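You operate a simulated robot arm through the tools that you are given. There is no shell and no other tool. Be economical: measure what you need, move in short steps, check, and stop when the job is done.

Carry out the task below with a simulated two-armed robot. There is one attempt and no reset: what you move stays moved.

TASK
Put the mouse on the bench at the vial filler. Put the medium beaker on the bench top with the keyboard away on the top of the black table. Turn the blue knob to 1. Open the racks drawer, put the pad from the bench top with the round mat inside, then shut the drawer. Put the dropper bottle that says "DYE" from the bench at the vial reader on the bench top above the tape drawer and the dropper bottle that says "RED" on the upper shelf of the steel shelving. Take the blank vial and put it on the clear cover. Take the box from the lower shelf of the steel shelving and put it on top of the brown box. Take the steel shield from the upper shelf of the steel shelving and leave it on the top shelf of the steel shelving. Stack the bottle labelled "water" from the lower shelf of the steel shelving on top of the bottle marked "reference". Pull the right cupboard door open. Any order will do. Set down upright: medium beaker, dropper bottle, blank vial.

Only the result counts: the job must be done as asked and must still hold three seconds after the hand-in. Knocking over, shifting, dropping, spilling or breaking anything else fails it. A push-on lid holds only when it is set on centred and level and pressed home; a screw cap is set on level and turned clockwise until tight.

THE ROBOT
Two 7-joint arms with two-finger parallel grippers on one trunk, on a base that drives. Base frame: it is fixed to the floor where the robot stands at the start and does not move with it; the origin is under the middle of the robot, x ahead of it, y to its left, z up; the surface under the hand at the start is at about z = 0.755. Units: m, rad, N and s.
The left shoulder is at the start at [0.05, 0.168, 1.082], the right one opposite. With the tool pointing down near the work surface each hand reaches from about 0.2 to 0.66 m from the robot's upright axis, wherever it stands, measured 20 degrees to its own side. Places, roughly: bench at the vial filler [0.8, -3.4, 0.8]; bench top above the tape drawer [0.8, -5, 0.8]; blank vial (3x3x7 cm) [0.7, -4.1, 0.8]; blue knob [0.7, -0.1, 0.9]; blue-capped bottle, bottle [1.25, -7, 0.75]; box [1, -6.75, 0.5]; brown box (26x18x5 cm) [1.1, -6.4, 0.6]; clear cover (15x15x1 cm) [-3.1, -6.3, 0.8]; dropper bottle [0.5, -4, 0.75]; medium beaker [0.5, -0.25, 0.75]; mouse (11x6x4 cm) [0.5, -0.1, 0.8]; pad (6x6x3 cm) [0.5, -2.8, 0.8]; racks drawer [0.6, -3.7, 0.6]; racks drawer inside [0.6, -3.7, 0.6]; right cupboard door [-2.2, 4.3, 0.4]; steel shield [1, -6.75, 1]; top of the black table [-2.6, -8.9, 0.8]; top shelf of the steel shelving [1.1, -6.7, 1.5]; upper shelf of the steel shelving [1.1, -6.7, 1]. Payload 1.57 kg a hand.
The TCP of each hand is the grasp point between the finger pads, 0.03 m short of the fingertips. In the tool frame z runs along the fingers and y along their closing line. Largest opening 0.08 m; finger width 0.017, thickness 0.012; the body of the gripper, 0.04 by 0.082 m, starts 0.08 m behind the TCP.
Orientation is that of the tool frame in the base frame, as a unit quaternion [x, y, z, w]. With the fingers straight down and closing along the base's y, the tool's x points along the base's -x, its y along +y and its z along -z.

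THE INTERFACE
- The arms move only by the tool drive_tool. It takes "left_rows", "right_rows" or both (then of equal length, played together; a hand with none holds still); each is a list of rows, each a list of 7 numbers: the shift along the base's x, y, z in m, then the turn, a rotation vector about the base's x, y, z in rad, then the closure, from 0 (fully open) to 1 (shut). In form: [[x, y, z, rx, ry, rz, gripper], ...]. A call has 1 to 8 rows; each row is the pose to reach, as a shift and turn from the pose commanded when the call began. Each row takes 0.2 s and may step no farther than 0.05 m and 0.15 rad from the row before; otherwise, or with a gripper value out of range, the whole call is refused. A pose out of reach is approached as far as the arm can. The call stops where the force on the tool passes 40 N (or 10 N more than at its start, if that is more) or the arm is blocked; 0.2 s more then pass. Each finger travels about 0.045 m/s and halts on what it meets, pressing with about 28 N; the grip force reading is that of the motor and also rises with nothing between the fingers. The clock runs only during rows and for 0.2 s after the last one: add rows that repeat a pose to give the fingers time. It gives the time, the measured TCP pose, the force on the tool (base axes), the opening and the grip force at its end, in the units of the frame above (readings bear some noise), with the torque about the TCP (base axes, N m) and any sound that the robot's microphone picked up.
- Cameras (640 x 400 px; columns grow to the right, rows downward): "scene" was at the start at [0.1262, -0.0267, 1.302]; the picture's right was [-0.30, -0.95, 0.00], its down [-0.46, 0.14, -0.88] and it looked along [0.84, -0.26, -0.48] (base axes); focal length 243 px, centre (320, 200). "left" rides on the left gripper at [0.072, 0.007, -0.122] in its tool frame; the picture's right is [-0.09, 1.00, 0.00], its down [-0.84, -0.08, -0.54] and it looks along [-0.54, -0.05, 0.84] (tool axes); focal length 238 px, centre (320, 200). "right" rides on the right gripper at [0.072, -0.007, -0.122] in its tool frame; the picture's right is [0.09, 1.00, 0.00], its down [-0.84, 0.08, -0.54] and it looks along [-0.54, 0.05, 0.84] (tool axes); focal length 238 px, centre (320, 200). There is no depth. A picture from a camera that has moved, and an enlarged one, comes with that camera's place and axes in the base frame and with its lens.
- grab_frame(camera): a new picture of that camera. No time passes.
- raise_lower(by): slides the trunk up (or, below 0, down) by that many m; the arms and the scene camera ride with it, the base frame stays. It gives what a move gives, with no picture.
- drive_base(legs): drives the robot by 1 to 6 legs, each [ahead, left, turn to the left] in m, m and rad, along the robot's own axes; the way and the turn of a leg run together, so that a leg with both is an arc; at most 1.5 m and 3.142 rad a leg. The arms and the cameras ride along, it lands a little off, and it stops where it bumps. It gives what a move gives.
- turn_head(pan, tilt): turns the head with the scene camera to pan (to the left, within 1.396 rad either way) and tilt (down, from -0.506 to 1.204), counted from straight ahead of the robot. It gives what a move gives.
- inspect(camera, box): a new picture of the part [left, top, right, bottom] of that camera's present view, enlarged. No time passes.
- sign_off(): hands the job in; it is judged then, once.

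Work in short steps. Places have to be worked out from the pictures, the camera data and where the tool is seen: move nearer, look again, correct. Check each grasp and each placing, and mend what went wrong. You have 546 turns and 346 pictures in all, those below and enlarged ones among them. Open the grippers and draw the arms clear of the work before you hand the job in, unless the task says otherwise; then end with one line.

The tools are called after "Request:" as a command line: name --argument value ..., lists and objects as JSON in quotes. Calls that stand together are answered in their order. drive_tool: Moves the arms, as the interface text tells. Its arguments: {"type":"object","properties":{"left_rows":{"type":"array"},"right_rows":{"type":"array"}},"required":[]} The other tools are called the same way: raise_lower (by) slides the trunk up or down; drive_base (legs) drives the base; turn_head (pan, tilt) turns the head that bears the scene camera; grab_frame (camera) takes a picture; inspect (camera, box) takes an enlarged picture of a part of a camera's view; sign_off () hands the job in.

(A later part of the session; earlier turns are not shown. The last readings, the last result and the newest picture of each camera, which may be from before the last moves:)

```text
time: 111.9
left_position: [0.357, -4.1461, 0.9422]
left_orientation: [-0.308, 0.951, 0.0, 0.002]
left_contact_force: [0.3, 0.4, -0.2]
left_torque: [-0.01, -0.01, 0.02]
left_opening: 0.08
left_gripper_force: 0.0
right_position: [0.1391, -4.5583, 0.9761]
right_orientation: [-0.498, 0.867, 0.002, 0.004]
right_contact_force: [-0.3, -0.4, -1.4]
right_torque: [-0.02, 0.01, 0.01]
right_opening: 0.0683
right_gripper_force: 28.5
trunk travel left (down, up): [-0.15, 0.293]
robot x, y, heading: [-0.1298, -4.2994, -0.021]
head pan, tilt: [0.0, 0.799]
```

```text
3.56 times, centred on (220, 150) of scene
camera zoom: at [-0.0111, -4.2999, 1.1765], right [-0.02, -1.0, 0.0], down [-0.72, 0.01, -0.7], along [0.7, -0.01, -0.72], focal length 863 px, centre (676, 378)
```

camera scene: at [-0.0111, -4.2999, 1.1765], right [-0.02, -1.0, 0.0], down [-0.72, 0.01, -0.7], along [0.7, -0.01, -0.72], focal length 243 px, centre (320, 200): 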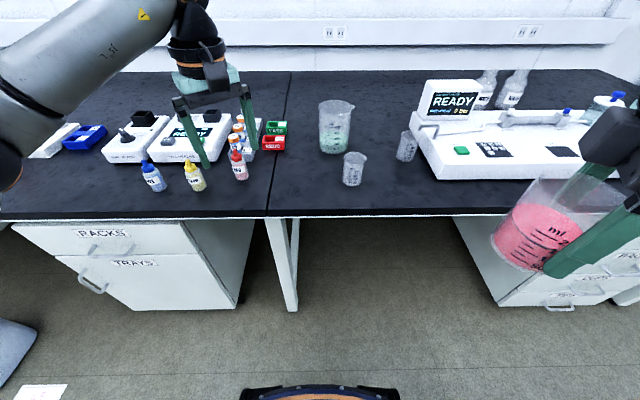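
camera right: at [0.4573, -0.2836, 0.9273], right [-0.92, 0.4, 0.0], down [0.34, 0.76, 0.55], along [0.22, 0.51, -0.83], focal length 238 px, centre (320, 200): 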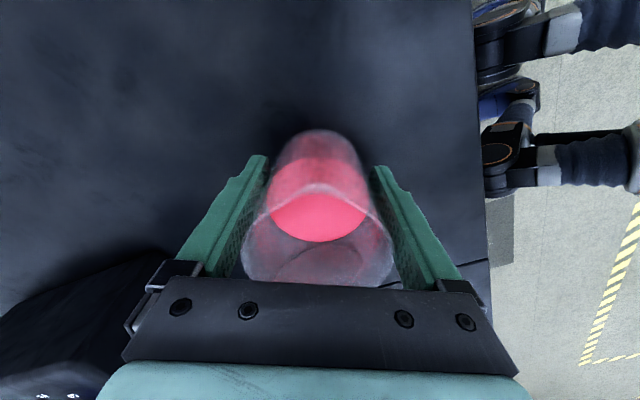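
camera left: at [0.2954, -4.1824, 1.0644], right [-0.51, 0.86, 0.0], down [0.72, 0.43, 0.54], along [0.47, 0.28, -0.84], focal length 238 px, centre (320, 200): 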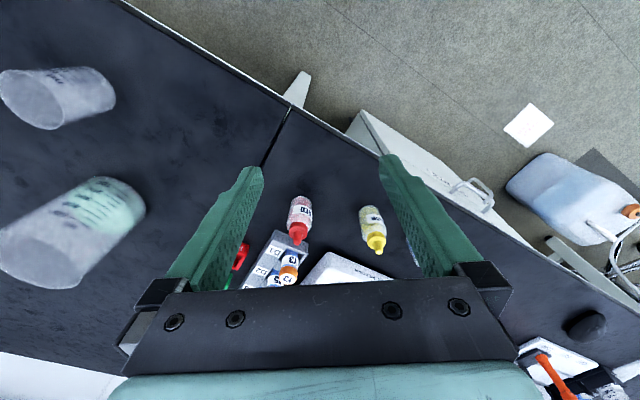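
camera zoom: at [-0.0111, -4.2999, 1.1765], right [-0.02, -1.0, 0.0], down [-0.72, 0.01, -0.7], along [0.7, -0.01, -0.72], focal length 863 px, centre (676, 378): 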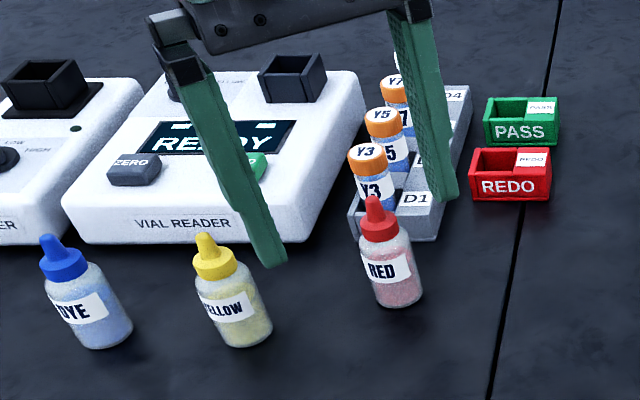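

The blank vial should be the far one in the column, near (0.705, -4.085). As with the knob, I'll come in with the base turned -0.4 rad so it lies in the left arm's comfortable sector, with the left hand raised first.

Request:
drive_tool --left_rows '[[-0.02, 0, 0.03, 0, 0, 0, 0], [-0.04, 0, 0.07, 0, 0, 0, 0], [-0.06, 0, 0.08, 0, 0, 0, 0]]'

Request:
drive_base --legs '[[0, 0, -0.38], [0.084, 0.34, 0]]'

Request:
grab_frame --camera "left"

Request:
grab_frame --camera "scene"

```text
time: 112.7
left_position: [0.2942, -4.1477, 1.0189]
left_orientation: [-0.307, 0.952, 0.0, 0.001]
left_contact_force: [0.6, -0.1, -0.4]
left_torque: [-0.05, -0.02, -0.05]
left_opening: 0.0803
left_gripper_force: 0.1
right_position: [0.1397, -4.5578, 0.9764]
right_orientation: [-0.498, 0.867, 0.004, 0.004]
right_contact_force: [0.1, 0.4, -2.1]
right_torque: [-0.02, 0.02, -0.01]
right_opening: 0.0688
right_gripper_force: 28.5
trunk travel left (down, up): [-0.15, 0.293]
robot x, y, heading: [-0.1309, -4.2981, -0.018]
head pan, tilt: [0.0, 0.799]
```

```text
time: 117.3
left_position: [0.5268, -4.0468, 1.0203]
left_orientation: [-0.122, 0.993, 0.0, 0.002]
left_contact_force: [0.5, 0.8, -0.4]
left_torque: [0.01, 0.03, 0.02]
left_opening: 0.0798
left_gripper_force: 0.1
right_position: [0.2305, -4.37, 0.9768]
right_orientation: [-0.324, 0.946, 0.003, 0.004]
right_contact_force: [-0.8, 0.3, -2.4]
right_torque: [-0.04, 0.06, 0.02]
right_opening: 0.0684
right_gripper_force: 27.6
trunk travel left (down, up): [-0.15, 0.293]
robot x, y, heading: [0.073, -4.0276, -0.395]
head pan, tilt: [0.0, 0.799]
```

```text
289 pictures are left
camera left: at [0.4567, -4.0575, 1.1427], right [-0.15, 0.99, 0.0], down [0.83, 0.13, 0.54], along [0.54, 0.08, -0.84], focal length 238 px, centre (320, 200)
```

left: 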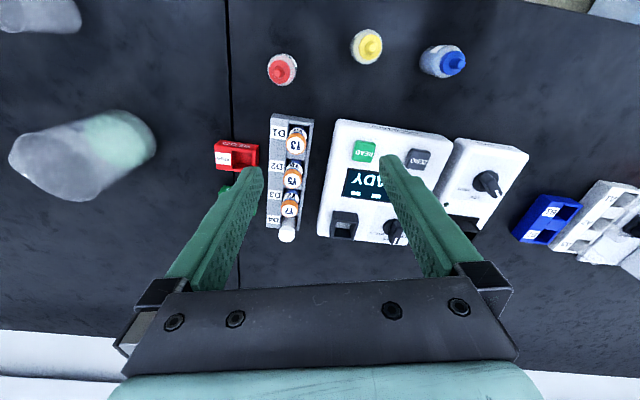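

```text
288 pictures are left
camera scene: at [0.1864, -4.0738, 1.1765], right [-0.39, -0.92, 0.0], down [-0.66, 0.28, -0.7], along [0.64, -0.27, -0.72], focal length 243 px, centre (320, 200)
```

scene: 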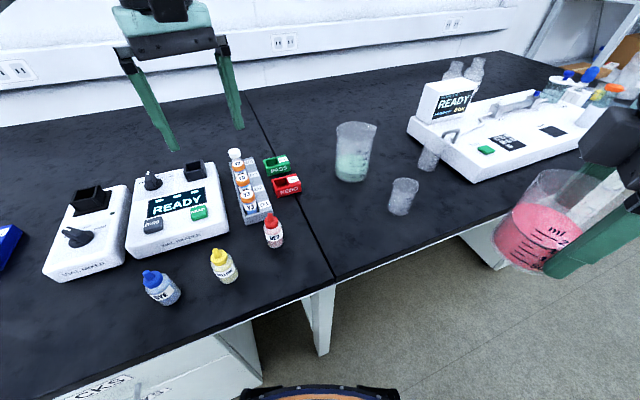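

The blank vial's white cap is seen at the rack's far end, roughly (0.72, -4.073). I'll move the left hand above it with yaw zeroed.

Request:
drive_tool --left_rows '[[0.04, -0.005, -0.02, 0, 0, -0.06, 0], [0.08, -0.01, -0.04, 0, 0, -0.12, 0], [0.12, -0.018, -0.06, 0, 0, -0.18, 0.3], [0.16, -0.024, -0.07, 0, 0, -0.245, 0.3], [0.185, -0.026, -0.075, 0, 0, -0.245, 0.3]]'

Request:
grab_frame --camera "left"

```text
time: 118.5
left_position: [0.7114, -4.072, 0.9436]
left_orientation: [0.002, 1.0, 0.0, 0.001]
left_contact_force: [0.1, 0.2, -0.3]
left_torque: [0.02, 0.0, -0.03]
left_opening: 0.056
left_gripper_force: 0.1
right_position: [0.2285, -4.3697, 0.9756]
right_orientation: [-0.324, 0.946, 0.002, 0.005]
right_contact_force: [0.3, -0.5, -2.8]
right_torque: [0.02, 0.02, -0.02]
right_opening: 0.0686
right_gripper_force: 27.8
trunk travel left (down, up): [-0.15, 0.293]
robot x, y, heading: [0.0756, -4.0258, -0.398]
head pan, tilt: [0.0, 0.799]
```

```text
287 pictures are left
camera left: at [0.6404, -4.0647, 1.0672], right [0.09, 1.0, 0.0], down [0.83, -0.08, 0.55], along [0.54, -0.05, -0.84], focal length 238 px, centre (320, 200)
```

left: 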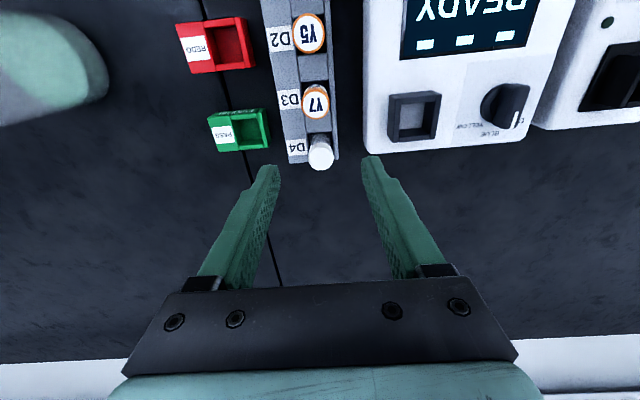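

The vial is centred at about (0.732, -4.072). I'll move over it and descend partway with the fingers 56 mm open.

Request:
drive_tool --left_rows '[[0.012, 0.0, -0.02, 0, 0, 0, 0.3], [0.02, 0.0, -0.05, 0, 0, 0, 0.3], [0.02, 0.0, -0.085, 0, 0, 0, 0.3]]'

Request:
grab_frame --camera "left"

Request:
grab_frame --camera "scene"

```text
time: 119.3
left_position: [0.7335, -4.073, 0.8581]
left_orientation: [0.0, 1.0, -0.001, 0.001]
left_contact_force: [0.2, 0.2, 0.2]
left_torque: [-0.02, 0.01, -0.01]
left_opening: 0.056
left_gripper_force: 0.1
left hand out of reach, approached as far as the arm can: row 1, 2
right_position: [0.2309, -4.3709, 0.9758]
right_orientation: [-0.325, 0.946, 0.003, 0.004]
right_contact_force: [0.1, 0.8, -2.7]
right_torque: [-0.04, 0.04, 0.02]
right_opening: 0.0688
right_gripper_force: 28.0
trunk travel left (down, up): [-0.15, 0.293]
robot x, y, heading: [0.0794, -4.0256, -0.395]
head pan, tilt: [0.0, 0.799]
```

```text
286 pictures are left
camera left: at [0.6623, -4.0666, 0.981], right [0.09, 1.0, 0.0], down [0.84, -0.08, 0.54], along [0.54, -0.05, -0.84], focal length 238 px, centre (320, 200)
```

left: 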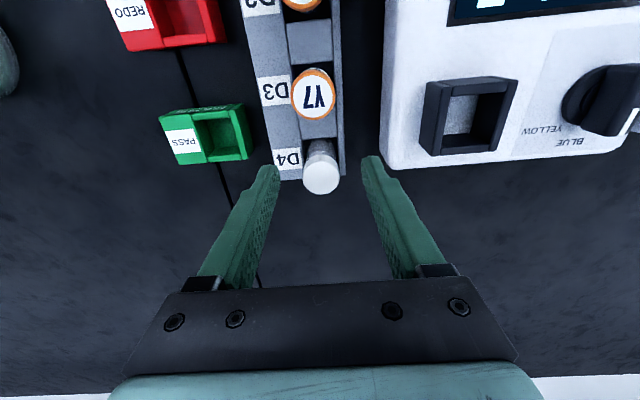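

```text
285 pictures are left
camera scene: at [0.1865, -4.0738, 1.1765], right [-0.39, -0.92, 0.0], down [-0.66, 0.28, -0.7], along [0.64, -0.27, -0.72], focal length 243 px, centre (320, 200)
```

scene: 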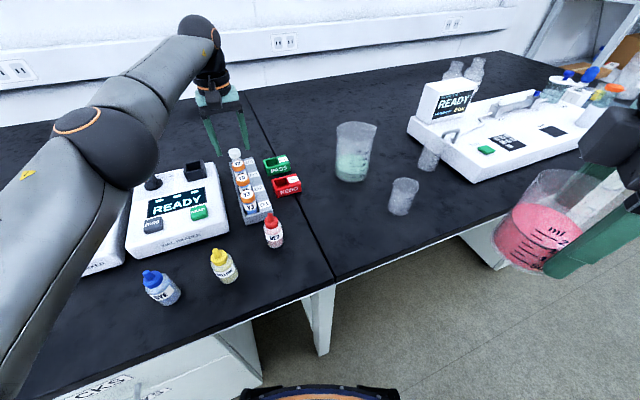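

The cap top is at z≈0.83, about 6 mm further ahead. I'll narrow the fingers to 40 mm, shift +6 mm and descend 28 mm.

Request:
drive_tool --left_rows '[[0.006, 0.0, 0, 0, 0, 0, 0.5], [0.006, 0.0, -0.015, 0, 0, 0, 0.5], [0.006, 0.0, -0.028, 0, 0, 0, 0.5]]'

Request:
grab_frame --camera "left"

```text
time: 120.1
left_position: [0.7376, -4.073, 0.8302]
left_orientation: [0.0, 1.0, -0.002, 0.002]
left_contact_force: [-0.2, -0.7, 0.1]
left_torque: [0.01, 0.0, 0.0]
left_opening: 0.04
left_gripper_force: 0.0
left hand out of reach, approached as far as the arm can: row 1
right_position: [0.231, -4.3681, 0.9748]
right_orientation: [-0.324, 0.946, 0.003, 0.005]
right_contact_force: [0.1, 0.2, -2.1]
right_torque: [-0.07, 0.02, -0.02]
right_opening: 0.0684
right_gripper_force: 28.4
trunk travel left (down, up): [-0.15, 0.293]
robot x, y, heading: [0.0767, -4.0292, -0.399]
head pan, tilt: [0.0, 0.799]
```

```text
284 pictures are left
camera left: at [0.6659, -4.066, 0.9534], right [0.09, 1.0, 0.0], down [0.84, -0.08, 0.54], along [0.54, -0.05, -0.84], focal length 238 px, centre (320, 200)
```

left: 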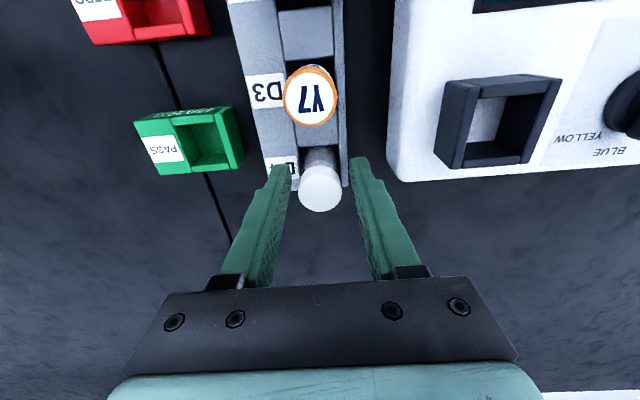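

The cap is between the pads, so I'll close.

Request:
drive_tool --left_rows '[[0, 0, 0, 0, 0, 0, 0.8], [0, 0, 0, 0, 0, 0, 1], [0, 0, 0, 0, 0, 0, 1]]'

```text
time: 120.9
left_position: [0.7372, -4.0734, 0.8309]
left_orientation: [0.0, 1.0, 0.0, 0.002]
left_contact_force: [-0.5, -0.6, -0.1]
left_torque: [0.03, -0.01, 0.0]
left_opening: 0.026
left_gripper_force: 28.0
right_position: [0.2296, -4.3689, 0.9763]
right_orientation: [-0.325, 0.946, 0.002, 0.004]
right_contact_force: [0.0, -0.4, -2.1]
right_torque: [-0.02, 0.0, 0.0]
right_opening: 0.0686
right_gripper_force: 27.8
trunk travel left (down, up): [-0.15, 0.293]
robot x, y, heading: [0.0757, -4.0303, -0.404]
head pan, tilt: [0.0, 0.799]
```

Gripped at 26 mm. I'll lift straight up 0.1 m, then draw back over the rack.

Request:
drive_tool --left_rows '[[0, 0, 0.02, 0, 0, 0, 1], [0, 0, 0.05, 0, 0, 0, 1], [0, 0, 0.08, 0, 0, 0, 1], [-0.01, 0, 0.12, 0, 0, 0, 1], [-0.05, 0, 0.16, 0, 0, 0, 1], [-0.1, 0, 0.17, 0, 0, 0, 1], [-0.15, 0, 0.17, 0, 0, 0, 1], [-0.2, 0, 0.17, 0, 0, 0, 1]]'

Request:
grab_frame --camera "scene"

Request:
grab_frame --camera "left"

```text
refused: row 5 steps farther than a row can; nothing moved
```

```text
283 pictures are left
camera scene: at [0.1864, -4.0739, 1.1765], right [-0.39, -0.92, 0.0], down [-0.66, 0.28, -0.7], along [0.64, -0.27, -0.72], focal length 243 px, centre (320, 200)
```

scene: 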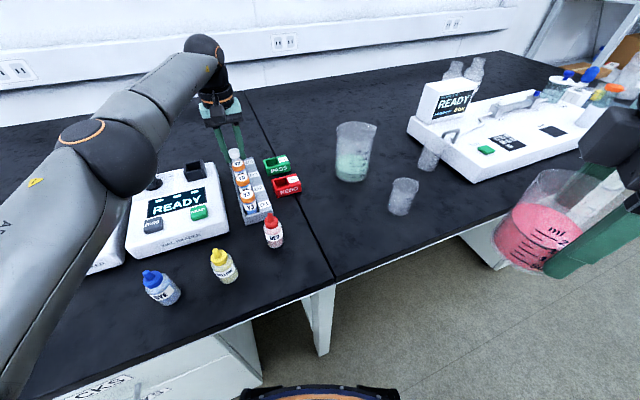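

```text
282 pictures are left
camera left: at [0.6658, -4.0661, 0.9535], right [0.09, 1.0, 0.0], down [0.84, -0.08, 0.54], along [0.54, -0.05, -0.84], focal length 238 px, centre (320, 200)
```

left: 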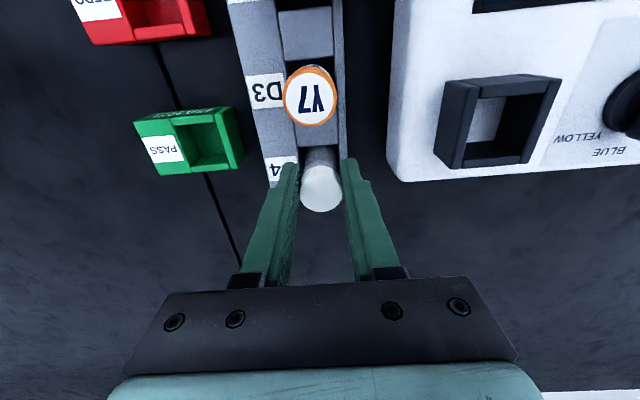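

One row stepped too far, so the call was refused. I'll resend with shorter steps.

Request:
drive_tool --left_rows '[[0, 0, 0.02, 0, 0, 0, 1], [0, 0, 0.05, 0, 0, 0, 1], [0, 0, 0.08, 0, 0, 0, 1], [-0.01, 0, 0.12, 0, 0, 0, 1], [-0.04, 0, 0.15, 0, 0, 0, 1], [-0.085, 0, 0.16, 0, 0, 0, 1], [-0.13, 0, 0.16, 0, 0, 0, 1], [-0.175, 0, 0.16, 0, 0, 0, 1]]'

Request:
grab_frame --camera "scene"

Request:
grab_frame --camera "left"

```text
time: 122.7
left_position: [0.5645, -4.0726, 0.9899]
left_orientation: [-0.001, 1.0, -0.001, 0.001]
left_contact_force: [-0.5, 0.1, -0.3]
left_torque: [0.01, -0.02, -0.02]
left_opening: 0.0263
left_gripper_force: 27.8
left hand out of reach, approached as far as the arm can: row 1, 2, 3, 4
right_position: [0.2283, -4.3697, 0.9757]
right_orientation: [-0.324, 0.946, 0.002, 0.006]
right_contact_force: [0.2, 0.7, -3.0]
right_torque: [0.01, 0.07, 0.01]
right_opening: 0.0685
right_gripper_force: 27.6
trunk travel left (down, up): [-0.15, 0.293]
robot x, y, heading: [0.0782, -4.0285, -0.392]
head pan, tilt: [0.0, 0.799]
```

```text
281 pictures are left
camera scene: at [0.1861, -4.074, 1.1765], right [-0.39, -0.92, 0.0], down [-0.66, 0.28, -0.7], along [0.64, -0.27, -0.72], focal length 243 px, centre (320, 200)
```

scene: 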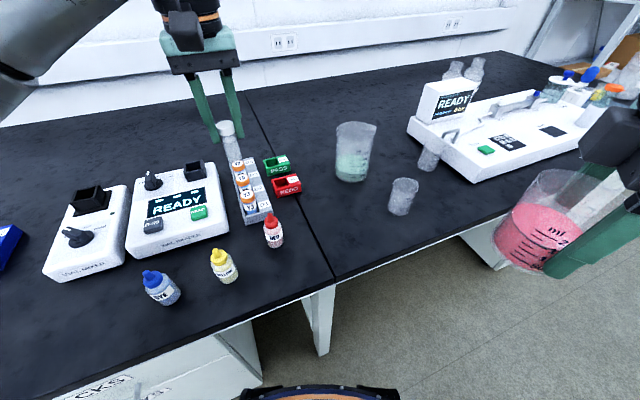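

```text
280 pictures are left
camera left: at [0.4925, -4.0653, 1.1136], right [0.09, 1.0, 0.0], down [0.84, -0.08, 0.54], along [0.54, -0.05, -0.84], focal length 238 px, centre (320, 200)
```

left: 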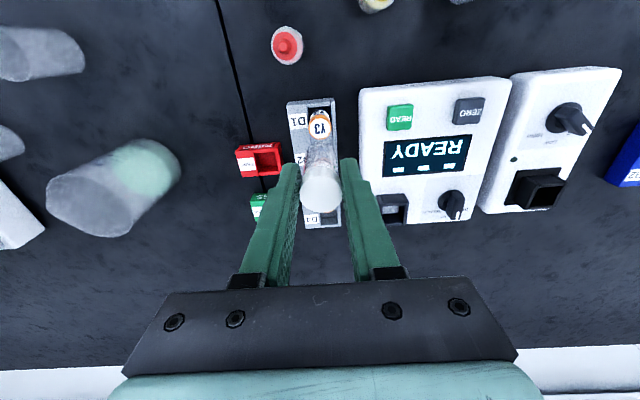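

The vial is out and held upright. I'll draw the left hand in, back away from the bench, turn right, and look toward the far end.

Request:
drive_tool --left_rows '[[-0.04, 0.01, 0.0, 0, 0, 0, 1], [-0.08, 0.02, 0.0, 0, 0, 0, 1], [-0.12, 0.03, 0.0, 0, 0, 0, 1], [-0.15, 0.04, 0.0, 0, 0, 0, 1]]'

Request:
drive_base --legs '[[-0.9, 0, 0], [0, 0, -1.17]]'

Request:
turn_head --pan 0 --tilt 0.25

Request:
grab_frame --camera "scene"

```text
time: 123.7
left_position: [0.4133, -4.0344, 0.9901]
left_orientation: [0.0, 1.0, -0.001, 0.001]
left_contact_force: [0.3, 0.9, -1.4]
left_torque: [0.01, 0.04, -0.01]
left_opening: 0.0265
left_gripper_force: 28.2
right_position: [0.2299, -4.3695, 0.976]
right_orientation: [-0.325, 0.946, 0.003, 0.004]
right_contact_force: [0.3, -1.2, -2.4]
right_torque: [-0.02, 0.0, -0.03]
right_opening: 0.0685
right_gripper_force: 27.8
trunk travel left (down, up): [-0.15, 0.293]
robot x, y, heading: [0.0777, -4.0271, -0.399]
head pan, tilt: [0.0, 0.799]
```

```text
time: 131.5
left_position: [-0.6466, -3.9808, 0.9904]
left_orientation: [0.558, 0.83, -0.002, 0.0]
left_contact_force: [-0.2, -0.9, -0.5]
left_torque: [0.02, 0.02, 0.02]
left_opening: 0.0262
left_gripper_force: 28.1
right_position: [-1.0255, -3.9365, 0.9755]
right_orientation: [0.259, 0.966, -0.001, 0.005]
right_contact_force: [-0.4, 0.5, -2.6]
right_torque: [0.05, 0.06, -0.02]
right_opening: 0.0681
right_gripper_force: 28.0
trunk travel left (down, up): [-0.15, 0.293]
robot x, y, heading: [-0.7655, -3.6635, -1.582]
head pan, tilt: [0.0, 0.799]
```

```text
time: 132.4
left_position: [-0.6457, -3.9809, 0.9895]
left_orientation: [0.559, 0.829, -0.001, 0.0]
left_contact_force: [0.1, 0.3, -0.1]
left_torque: [-0.02, 0.02, 0.01]
left_opening: 0.0259
left_gripper_force: 27.8
right_position: [-1.0254, -3.9354, 0.9758]
right_orientation: [0.258, 0.966, 0.0, 0.005]
right_contact_force: [-0.9, 1.0, -1.7]
right_torque: [0.01, 0.02, 0.02]
right_opening: 0.0682
right_gripper_force: 27.7
trunk travel left (down, up): [-0.15, 0.293]
robot x, y, heading: [-0.7665, -3.662, -1.584]
head pan, tilt: [0.0, 0.25]
```

```text
279 pictures are left
camera scene: at [-0.7695, -3.797, 1.2255], right [-1.0, 0.01, 0.0], down [0.0, 0.25, -0.97], along [-0.01, -0.97, -0.25], focal length 243 px, centre (320, 200)
```

scene: 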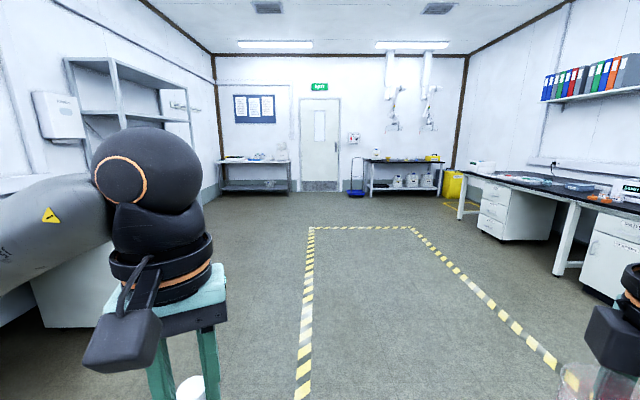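

The black table is at the far end on the right, and the aisle is open. I'll drive diagonally to about (-2.37, -7.85).

Request:
drive_base --legs '[[1.4, -0.53, 0], [1.4, -0.53, 0], [1.4, -0.53, 0]]'

Request:
turn_head --pan 0 --tilt 0.55

Request:
grab_frame --camera "scene"

```text
time: 153.8
left_position: [-2.3518, -8.1337, 0.9904]
left_orientation: [0.569, 0.822, -0.001, 0.001]
left_contact_force: [1.2, -0.3, 0.1]
left_torque: [0.01, 0.01, 0.02]
left_opening: 0.0261
left_gripper_force: 28.5
right_position: [-2.7312, -8.0786, 0.9762]
right_orientation: [0.273, 0.962, -0.001, 0.005]
right_contact_force: [-0.7, 0.1, -2.0]
right_torque: [0.01, 0.0, -0.01]
right_opening: 0.0684
right_gripper_force: 28.7
trunk travel left (down, up): [-0.15, 0.293]
robot x, y, heading: [-2.4656, -7.8137, -1.607]
head pan, tilt: [0.0, 0.25]
```

```text
time: 154.6
left_position: [-2.3523, -8.1331, 0.9894]
left_orientation: [0.57, 0.822, -0.001, -0.001]
left_contact_force: [0.4, -0.1, -1.2]
left_torque: [0.01, 0.0, 0.01]
left_opening: 0.0262
left_gripper_force: 28.0
right_position: [-2.729, -8.0799, 0.9761]
right_orientation: [0.271, 0.963, 0.0, 0.005]
right_contact_force: [-0.6, 0.0, -2.4]
right_torque: [0.0, 0.02, 0.0]
right_opening: 0.0684
right_gripper_force: 27.8
trunk travel left (down, up): [-0.15, 0.293]
robot x, y, heading: [-2.4646, -7.8102, -1.611]
head pan, tilt: [0.0, 0.55]
```

```text
278 pictures are left
camera scene: at [-2.4704, -7.9434, 1.1979], right [-1.0, 0.04, 0.0], down [0.02, 0.52, -0.85], along [-0.03, -0.85, -0.52], focal length 243 px, centre (320, 200)
```

scene: 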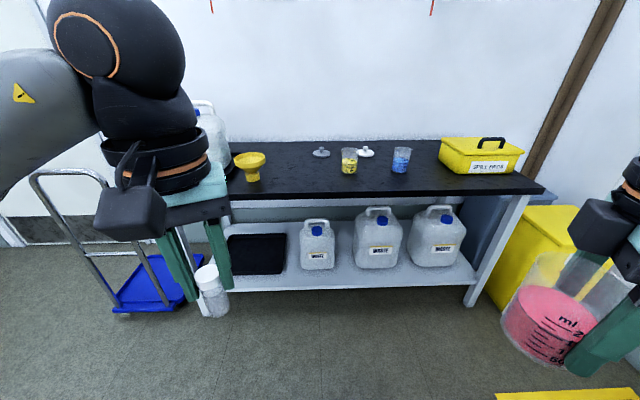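

The black table's front edge is near y≈-8.64. The gap between the funnel and the yellow beaker, at about (-2.42, -8.75), is free. I'll position the base for the right hand.

Request:
drive_base --legs '[[0, 0.25, 0.04], [0.4, 0, 0]]'

Request:
turn_head --pan -0.2 --tilt 0.75

Request:
grab_frame --camera "scene"

```text
time: 159.5
left_position: [-2.0906, -8.5301, 0.9896]
left_orientation: [0.552, 0.834, -0.001, 0.0]
left_contact_force: [0.3, -0.5, 0.3]
left_torque: [0.03, -0.03, -0.02]
left_opening: 0.026
left_gripper_force: 28.0
right_position: [-2.4707, -8.4933, 0.9755]
right_orientation: [0.251, 0.968, 0.0, 0.006]
right_contact_force: [-0.6, -0.8, -2.0]
right_torque: [0.01, 0.03, 0.01]
right_opening: 0.0684
right_gripper_force: 27.4
trunk travel left (down, up): [-0.15, 0.293]
robot x, y, heading: [-2.2178, -8.2156, -1.563]
head pan, tilt: [0.0, 0.55]
```

```text
time: 160.2
left_position: [-2.0905, -8.5313, 0.9897]
left_orientation: [0.551, 0.834, 0.0, 0.0]
left_contact_force: [0.2, -0.1, -0.4]
left_torque: [0.03, -0.01, -0.01]
left_opening: 0.026
left_gripper_force: 27.4
right_position: [-2.4712, -8.4932, 0.976]
right_orientation: [0.251, 0.968, -0.001, 0.006]
right_contact_force: [0.0, -0.3, -2.6]
right_torque: [0.03, 0.01, 0.04]
right_opening: 0.0681
right_gripper_force: 28.0
trunk travel left (down, up): [-0.15, 0.293]
robot x, y, heading: [-2.218, -8.2152, -1.569]
head pan, tilt: [-0.201, 0.75]
```

```text
277 pictures are left
camera scene: at [-2.2335, -8.3376, 1.1805], right [-0.98, 0.19, 0.0], down [0.13, 0.67, -0.73], along [-0.14, -0.72, -0.68], focal length 243 px, centre (320, 200)
```

scene: 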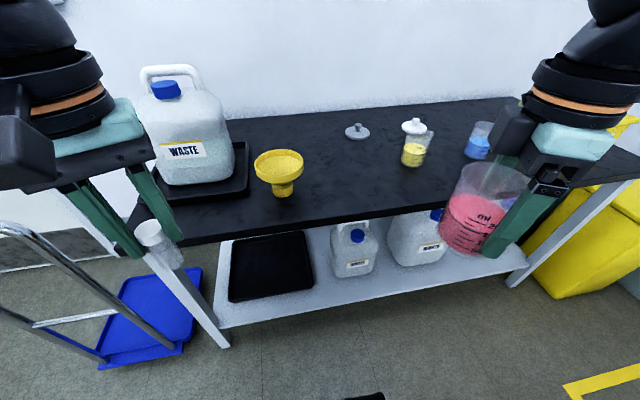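

I'll extend the beaker over the free spot (-2.42, -8.78) at height, then look to estimate the table height.

Request:
drive_tool --right_rows '[[0.01, -0.045, 0, 0, 0, 0, 1], [0.02, -0.09, 0, 0, 0, 0, 1], [0.03, -0.135, 0, 0, 0, 0, 1], [0.04, -0.18, -0.01, 0, 0, 0, 1], [0.05, -0.225, -0.03, 0, 0, 0, 1], [0.05, -0.265, -0.05, 0, 0, 0, 1], [0.05, -0.287, -0.08, 0, 0, 0, 1]]'

Request:
grab_frame --camera "scene"

Request:
grab_frame --camera "right"

```text
refused: row 5 steps farther than a row can; nothing moved
```

```text
276 pictures are left
camera scene: at [-2.2335, -8.3376, 1.1805], right [-0.98, 0.19, 0.0], down [0.13, 0.67, -0.73], along [-0.14, -0.72, -0.68], focal length 243 px, centre (320, 200)
```

scene: 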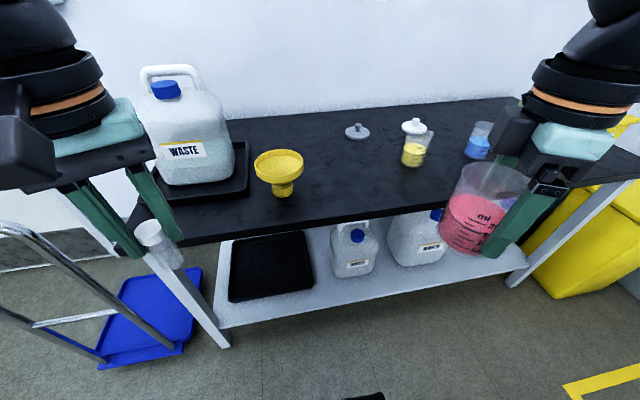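

```text
275 pictures are left
camera right: at [-2.5382, -8.4637, 1.0972], right [0.4, 0.92, 0.0], down [0.76, -0.34, 0.55], along [0.5, -0.22, -0.83], focal length 238 px, centre (320, 200)
```

right: 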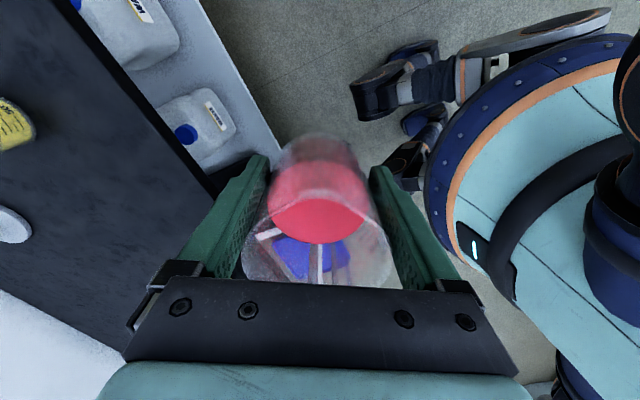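

Step sizes fixed; resending.

Request:
drive_tool --right_rows '[[0.008, -0.042, 0, 0, 0, 0, 1], [0.016, -0.084, 0, 0, 0, 0, 1], [0.024, -0.126, 0, 0, 0, 0, 1], [0.032, -0.168, -0.01, 0, 0, 0, 1], [0.04, -0.21, -0.025, 0, 0, 0, 1], [0.046, -0.25, -0.045, 0, 0, 0, 1], [0.05, -0.287, -0.07, 0, 0, 0, 1]]'

Request:
grab_frame --camera "scene"

Request:
grab_frame --camera "right"

```text
time: 161.8
left_position: [-2.0899, -8.532, 0.9892]
left_orientation: [0.552, 0.834, -0.001, 0.001]
left_contact_force: [0.0, 0.2, 0.0]
left_torque: [0.04, 0.0, -0.01]
left_opening: 0.026
left_gripper_force: 28.1
right_position: [-2.4438, -8.7488, 0.9033]
right_orientation: [0.252, 0.968, -0.001, 0.006]
right_contact_force: [0.0, 0.3, -2.6]
right_torque: [0.03, 0.04, 0.0]
right_opening: 0.0685
right_gripper_force: 27.6
right hand out of reach, approached as far as the arm can: row 6, 7
trunk travel left (down, up): [-0.15, 0.293]
robot x, y, heading: [-2.2177, -8.2211, -1.566]
head pan, tilt: [-0.201, 0.75]
```

```text
274 pictures are left
camera scene: at [-2.2337, -8.338, 1.1804], right [-0.98, 0.2, 0.0], down [0.13, 0.67, -0.73], along [-0.14, -0.72, -0.68], focal length 243 px, centre (320, 200)
```

scene: 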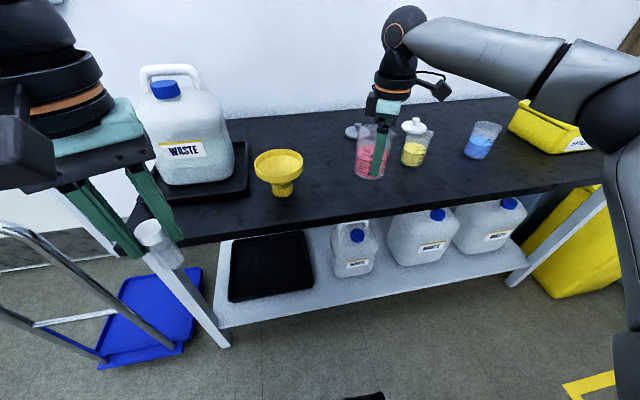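

```text
273 pictures are left
camera right: at [-2.51, -8.7196, 1.0244], right [0.4, 0.91, 0.0], down [0.76, -0.34, 0.55], along [0.51, -0.22, -0.83], focal length 238 px, centre (320, 200)
```

right: 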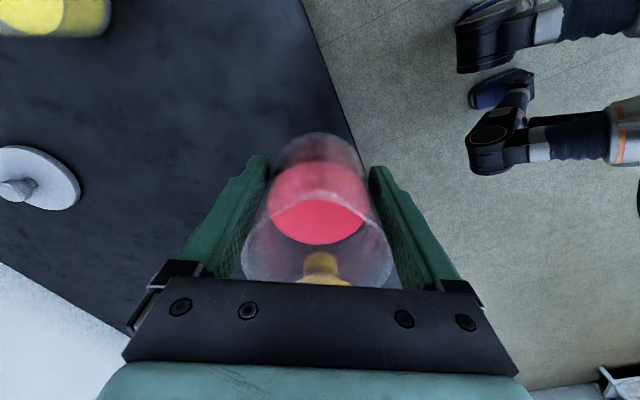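

The table edge is at y≈-8.72, so the beaker must go further in. I'll draw the left hand back from the waste jug and drive 0.1 m ahead.

Request:
drive_tool --left_rows '[[0, 0.04, 0, 0, 0, 0, 1], [0, 0.08, 0, 0, 0, 0, 1]]'

Request:
drive_base --legs '[[0.09, 0, 0]]'

Request:
grab_frame --camera "right"

Request:
grab_frame --camera "scene"

```text
time: 162.4
left_position: [-2.0913, -8.4509, 0.9898]
left_orientation: [0.551, 0.834, -0.001, 0.001]
left_contact_force: [-0.5, 0.2, -0.8]
left_torque: [-0.01, 0.02, -0.02]
left_opening: 0.026
left_gripper_force: 28.0
right_position: [-2.4431, -8.7484, 0.9037]
right_orientation: [0.251, 0.968, -0.002, 0.006]
right_contact_force: [0.5, -0.2, -2.4]
right_torque: [0.0, 0.06, 0.0]
right_opening: 0.0683
right_gripper_force: 28.8
trunk travel left (down, up): [-0.15, 0.293]
robot x, y, heading: [-2.2155, -8.216, -1.564]
head pan, tilt: [-0.201, 0.75]
```

```text
time: 163.6
left_position: [-2.092, -8.5415, 0.9887]
left_orientation: [0.552, 0.834, -0.001, 0.001]
left_contact_force: [0.5, 0.4, 0.2]
left_torque: [-0.03, 0.02, -0.01]
left_opening: 0.0261
left_gripper_force: 28.1
right_position: [-2.442, -8.8382, 0.9045]
right_orientation: [0.251, 0.968, -0.001, 0.007]
right_contact_force: [-0.5, -0.9, -2.0]
right_torque: [0.01, 0.06, -0.03]
right_opening: 0.0684
right_gripper_force: 27.8
trunk travel left (down, up): [-0.15, 0.293]
robot x, y, heading: [-2.216, -8.3045, -1.564]
head pan, tilt: [-0.201, 0.75]
```

```text
272 pictures are left
camera right: at [-2.5093, -8.8093, 1.0249], right [0.4, 0.91, 0.0], down [0.76, -0.34, 0.55], along [0.51, -0.22, -0.83], focal length 238 px, centre (320, 200)
```

right: 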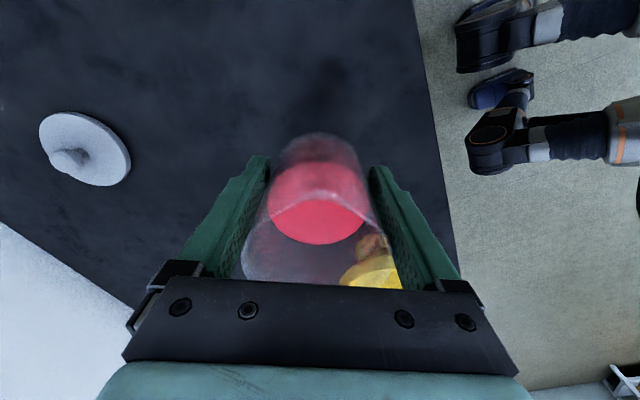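

```text
271 pictures are left
camera scene: at [-2.2332, -8.4281, 1.1804], right [-0.98, 0.2, 0.0], down [0.13, 0.67, -0.73], along [-0.14, -0.72, -0.68], focal length 243 px, centre (320, 200)
```

scene: 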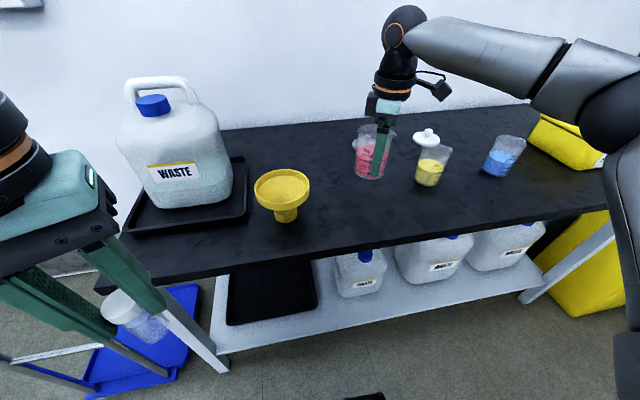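

The beaker is well over the table and clear of its neighbours. I'll lower to about 0.83 and check the forces.

Request:
drive_tool --right_rows '[[0, 0, -0.025, 0, 0, 0, 1], [0, 0, -0.05, 0, 0, 0, 1], [0, 0, -0.072, 0, 0, 0, 1]]'

Request:
inspect --camera "scene" --box '[320, 90, 480, 210]'

```text
time: 164.3
left_position: [-2.0917, -8.5409, 0.9894]
left_orientation: [0.552, 0.834, -0.001, 0.0]
left_contact_force: [-0.8, 0.1, -0.3]
left_torque: [-0.02, -0.01, -0.01]
left_opening: 0.0258
left_gripper_force: 27.7
right_position: [-2.4433, -8.8389, 0.8322]
right_orientation: [0.251, 0.968, -0.002, 0.007]
right_contact_force: [0.1, 1.1, -2.3]
right_torque: [-0.01, 0.04, -0.01]
right_opening: 0.0681
right_gripper_force: 27.7
trunk travel left (down, up): [-0.15, 0.293]
robot x, y, heading: [-2.2193, -8.3041, -1.574]
head pan, tilt: [-0.201, 0.75]
```

```text
3.33 times, centred on (400, 150) of scene
camera zoom: at [-2.2332, -8.4278, 1.1805], right [-0.98, 0.2, 0.0], down [0.13, 0.67, -0.73], along [-0.14, -0.72, -0.68], focal length 809 px, centre (53, 367)
```

zoom: 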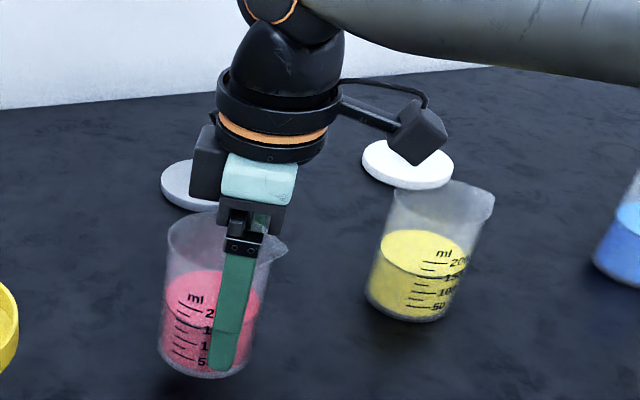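

No contact yet, so I'll continue in small steps.

Request:
drive_tool --right_rows '[[0, 0, -0.009, 0, 0, 0, 1], [0, 0, -0.018, 0, 0, 0, 1], [0, 0, -0.025, 0, 0, 0, 1]]'

```text
time: 165.2
left_position: [-2.0922, -8.5416, 0.9881]
left_orientation: [0.551, 0.834, -0.002, 0.0]
left_contact_force: [-0.6, 0.2, -0.3]
left_torque: [0.02, -0.05, 0.0]
left_opening: 0.0259
left_gripper_force: 28.0
right_position: [-2.445, -8.8359, 0.8084]
right_orientation: [0.251, 0.968, -0.002, 0.006]
right_contact_force: [0.1, 0.8, -1.9]
right_torque: [0.03, 0.02, 0.0]
right_opening: 0.0683
right_gripper_force: 28.1
right hand out of reach, approached as far as the arm can: row 3
trunk travel left (down, up): [-0.15, 0.293]
robot x, y, heading: [-2.2153, -8.3051, -1.567]
head pan, tilt: [-0.201, 0.75]
```

The arm is at its reach limit near contact, so I'll lower the trunk slightly to finish.

Request:
raise_lower --by -0.005

Request:
inspect --camera "scene" --box '[320, 90, 480, 210]'

```text
time: 165.7
left_position: [-2.0918, -8.5406, 0.9852]
left_orientation: [0.552, 0.834, -0.003, 0.0]
left_contact_force: [0.9, -0.3, -0.1]
left_torque: [0.03, -0.01, -0.01]
left_opening: 0.0261
left_gripper_force: 27.8
right_position: [-2.4448, -8.8355, 0.8054]
right_orientation: [0.251, 0.968, -0.003, 0.007]
right_contact_force: [-3.2, 2.2, 13.1]
right_torque: [0.58, 0.09, 0.07]
right_opening: 0.0681
right_gripper_force: 27.9
trunk travel left (down, up): [-0.145, 0.298]
robot x, y, heading: [-2.2165, -8.3082, -1.569]
head pan, tilt: [-0.201, 0.75]
```

```text
3.33 times, centred on (400, 150) of scene
camera zoom: at [-2.2329, -8.4264, 1.1759], right [-0.98, 0.2, 0.0], down [0.13, 0.67, -0.73], along [-0.14, -0.72, -0.68], focal length 809 px, centre (53, 367)
```

zoom: 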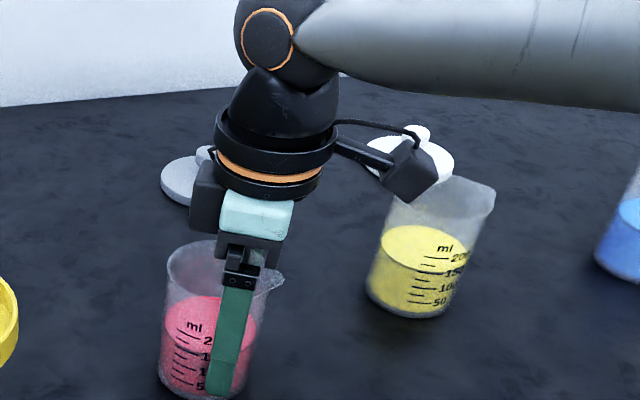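

The beaker is on the table with about 15 N of contact. I'll open and rise straight up.

Request:
drive_tool --right_rows '[[0, 0, 0, 0, 0, 0, 0.5], [0, 0, 0, 0, 0, 0, 0], [0, 0, 0, 0, 0, 0, 0]]'

Request:
drive_tool --right_rows '[[0, 0, 0.03, 0, 0, 0, 0], [0, 0, 0.06, 0, 0, 0, 0], [0, 0, 0.1, 0, 0, 0, 0], [0, 0.03, 0.13, 0, 0, 0, 0], [0, 0.07, 0.15, 0, 0, 0, 0], [0, 0.11, 0.15, 0, 0, 0, 0]]'

Request:
grab_frame --camera "scene"

```text
time: 166.5
left_position: [-2.0909, -8.5421, 0.9841]
left_orientation: [0.552, 0.834, -0.001, 0.0]
left_contact_force: [0.7, -0.3, -0.1]
left_torque: [0.02, -0.01, 0.02]
left_opening: 0.0261
left_gripper_force: 28.1
right_position: [-2.4446, -8.8352, 0.8033]
right_orientation: [0.251, 0.968, -0.002, 0.006]
right_contact_force: [0.7, 0.0, 0.5]
right_torque: [-0.02, -0.03, -0.01]
right_opening: 0.0797
right_gripper_force: 0.0
trunk travel left (down, up): [-0.145, 0.298]
robot x, y, heading: [-2.2164, -8.3043, -1.561]
head pan, tilt: [-0.201, 0.75]
```

```text
time: 167.9
left_position: [-2.0919, -8.5413, 0.9842]
left_orientation: [0.552, 0.834, -0.001, 0.001]
left_contact_force: [-0.3, -0.2, -0.7]
left_torque: [0.01, 0.0, 0.0]
left_opening: 0.0264
left_gripper_force: 28.3
right_position: [-2.4469, -8.7244, 0.9542]
right_orientation: [0.251, 0.968, -0.002, 0.007]
right_contact_force: [-0.1, -0.6, 0.3]
right_torque: [0.0, -0.01, 0.02]
right_opening: 0.08
right_gripper_force: 0.1
trunk travel left (down, up): [-0.145, 0.298]
robot x, y, heading: [-2.215, -8.3089, -1.57]
head pan, tilt: [-0.201, 0.75]
```

```text
268 pictures are left
camera scene: at [-2.2332, -8.4274, 1.1755], right [-0.98, 0.2, 0.0], down [0.13, 0.67, -0.73], along [-0.14, -0.72, -0.68], focal length 243 px, centre (320, 200)
```

scene: 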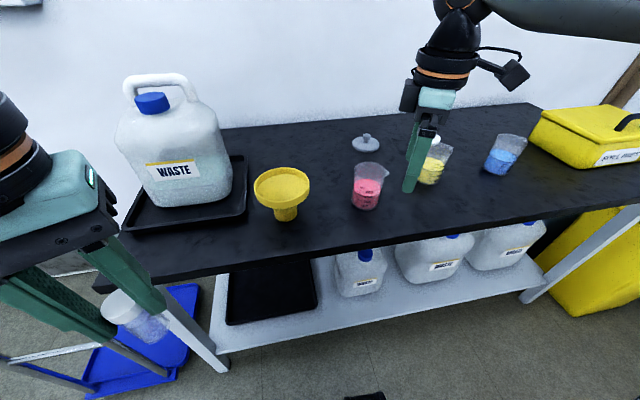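

The beaker stands upright and clear. I'll pull the right hand in, drive back to about (-2.0, -6.15), turn to face -x, and look at the bench with the clear cover.

Request:
drive_tool --right_rows '[[0, 0.04, 0, 0, 0, 0, 0], [0, 0.08, 0, 0, 0, 0, 0], [0, 0.12, 0, 0, 0, 0, 0]]'

Request:
drive_base --legs '[[-1.0, 0.1, 0], [-1.1, 0.1, 0], [0, 0, -1.57]]'

Request:
turn_head --pan 0.1 --tilt 0.5

Request:
grab_frame --camera "scene"

```text
time: 168.7
left_position: [-2.0915, -8.5412, 0.9849]
left_orientation: [0.552, 0.834, -0.002, 0.0]
left_contact_force: [-0.6, -0.6, -0.4]
left_torque: [0.0, 0.0, 0.01]
left_opening: 0.026
left_gripper_force: 27.6
right_position: [-2.4449, -8.6064, 0.9529]
right_orientation: [0.251, 0.968, -0.002, 0.007]
right_contact_force: [0.2, -0.4, 0.2]
right_torque: [-0.01, -0.01, 0.04]
right_opening: 0.0804
right_gripper_force: 0.1
trunk travel left (down, up): [-0.145, 0.298]
robot x, y, heading: [-2.2152, -8.3059, -1.561]
head pan, tilt: [-0.201, 0.75]
```

```text
time: 183.0
left_position: [-2.2588, -6.3175, 0.9832]
left_orientation: [0.98, 0.199, -0.001, -0.001]
left_contact_force: [-0.2, -0.1, -0.3]
left_torque: [0.0, 0.04, 0.03]
left_opening: 0.026
left_gripper_force: 27.7
right_position: [-2.3249, -5.9628, 0.9533]
right_orientation: [0.862, 0.506, -0.006, 0.004]
right_contact_force: [0.5, 0.4, 0.4]
right_torque: [0.0, 0.02, 0.02]
right_opening: 0.08
right_gripper_force: 0.2
trunk travel left (down, up): [-0.145, 0.298]
robot x, y, heading: [-2.0247, -6.1912, -3.136]
head pan, tilt: [-0.201, 0.75]
```

```text
time: 183.8
left_position: [-2.2574, -6.3162, 0.9847]
left_orientation: [0.98, 0.199, -0.001, -0.001]
left_contact_force: [-0.9, 0.2, -0.9]
left_torque: [-0.01, -0.01, 0.0]
left_opening: 0.026
left_gripper_force: 27.8
right_position: [-2.3253, -5.9623, 0.9536]
right_orientation: [0.862, 0.507, -0.006, 0.004]
right_contact_force: [0.3, -0.2, -1.3]
right_torque: [0.0, 0.01, 0.01]
right_opening: 0.0798
right_gripper_force: 0.1
trunk travel left (down, up): [-0.145, 0.298]
robot x, y, heading: [-2.0257, -6.1916, -3.134]
head pan, tilt: [0.099, 0.499]
```

```text
267 pictures are left
camera scene: at [-2.1547, -6.2012, 1.1974], right [-0.1, 0.99, 0.0], down [0.48, 0.05, -0.88], along [-0.87, -0.09, -0.48], focal length 243 px, centre (320, 200)
```

scene: 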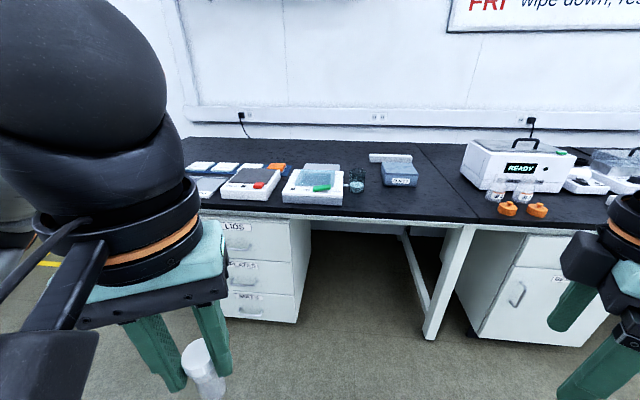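

I'll enlarge the device where the clear cover should be.

Request:
inspect --camera "scene" --box '[180, 140, 440, 230]'

```text
2.46 times, centred on (310, 185) of scene
camera zoom: at [-2.1547, -6.2012, 1.1974], right [-0.1, 0.99, 0.0], down [0.48, 0.05, -0.88], along [-0.87, -0.09, -0.48], focal length 598 px, centre (345, 237)
```

zoom: 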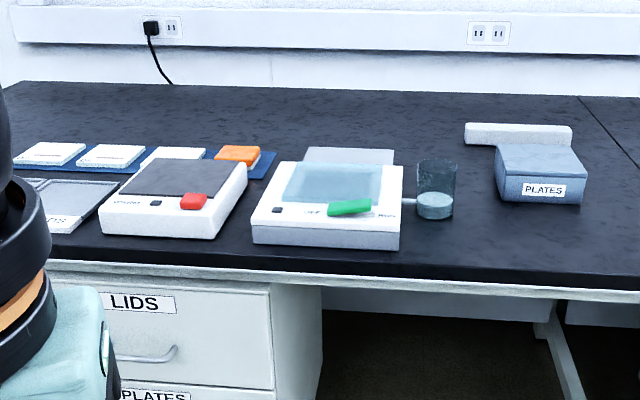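

The pale-blue clear cover sits on the right-hand device, near (-3.0, -6.3). I'll drive closer.

Request:
drive_base --legs '[[0.4, -0.08, 0]]'

Request:
turn_head --pan 0.3 --tilt 0.75

Request:
grab_frame --camera "scene"

Request:
grab_frame --camera "left"

```text
time: 186.4
left_position: [-2.6615, -6.2384, 0.9847]
left_orientation: [0.98, 0.2, -0.001, -0.001]
left_contact_force: [-0.2, 0.3, -0.2]
left_torque: [0.03, 0.01, -0.05]
left_opening: 0.0261
left_gripper_force: 27.7
right_position: [-2.7278, -5.8849, 0.9538]
right_orientation: [0.862, 0.507, -0.006, 0.004]
right_contact_force: [0.2, 0.0, -0.3]
right_torque: [-0.02, -0.01, -0.02]
right_opening: 0.08
right_gripper_force: 0.1
trunk travel left (down, up): [-0.145, 0.298]
robot x, y, heading: [-2.427, -6.1126, -3.136]
head pan, tilt: [0.099, 0.499]
```

```text
time: 187.2
left_position: [-2.6614, -6.239, 0.9841]
left_orientation: [0.98, 0.2, -0.001, -0.001]
left_contact_force: [-0.4, -0.6, -0.5]
left_torque: [0.0, -0.02, 0.0]
left_opening: 0.0263
left_gripper_force: 28.2
right_position: [-2.727, -5.8844, 0.9535]
right_orientation: [0.862, 0.507, -0.006, 0.004]
right_contact_force: [-0.4, 0.6, -0.5]
right_torque: [0.0, 0.02, 0.01]
right_opening: 0.0801
right_gripper_force: 0.1
trunk travel left (down, up): [-0.145, 0.298]
robot x, y, heading: [-2.4293, -6.1142, -3.137]
head pan, tilt: [0.3, 0.75]
```

```text
265 pictures are left
camera scene: at [-2.5465, -6.1382, 1.1756], right [-0.3, 0.95, 0.0], down [0.65, 0.2, -0.73], along [-0.7, -0.22, -0.68], focal length 243 px, centre (320, 200)
```

scene: 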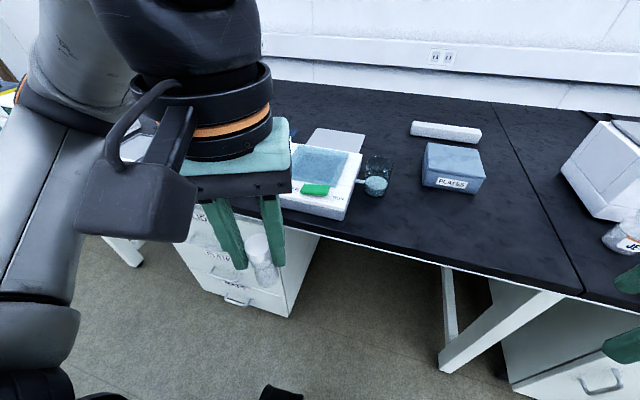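

```text
264 pictures are left
camera left: at [-2.5915, -6.2165, 1.1074], right [0.31, -0.95, 0.0], down [-0.8, -0.26, 0.54], along [-0.52, -0.16, -0.84], focal length 238 px, centre (320, 200)
```

left: 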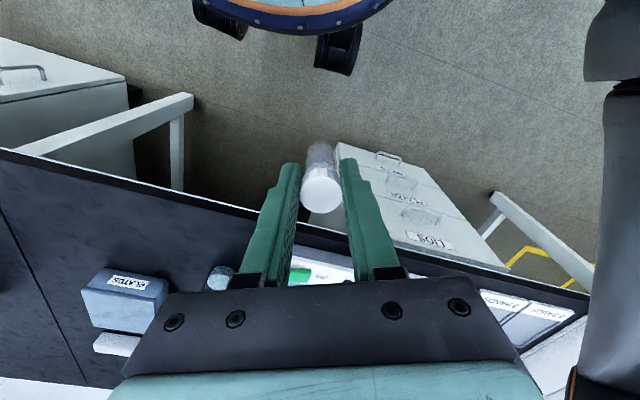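

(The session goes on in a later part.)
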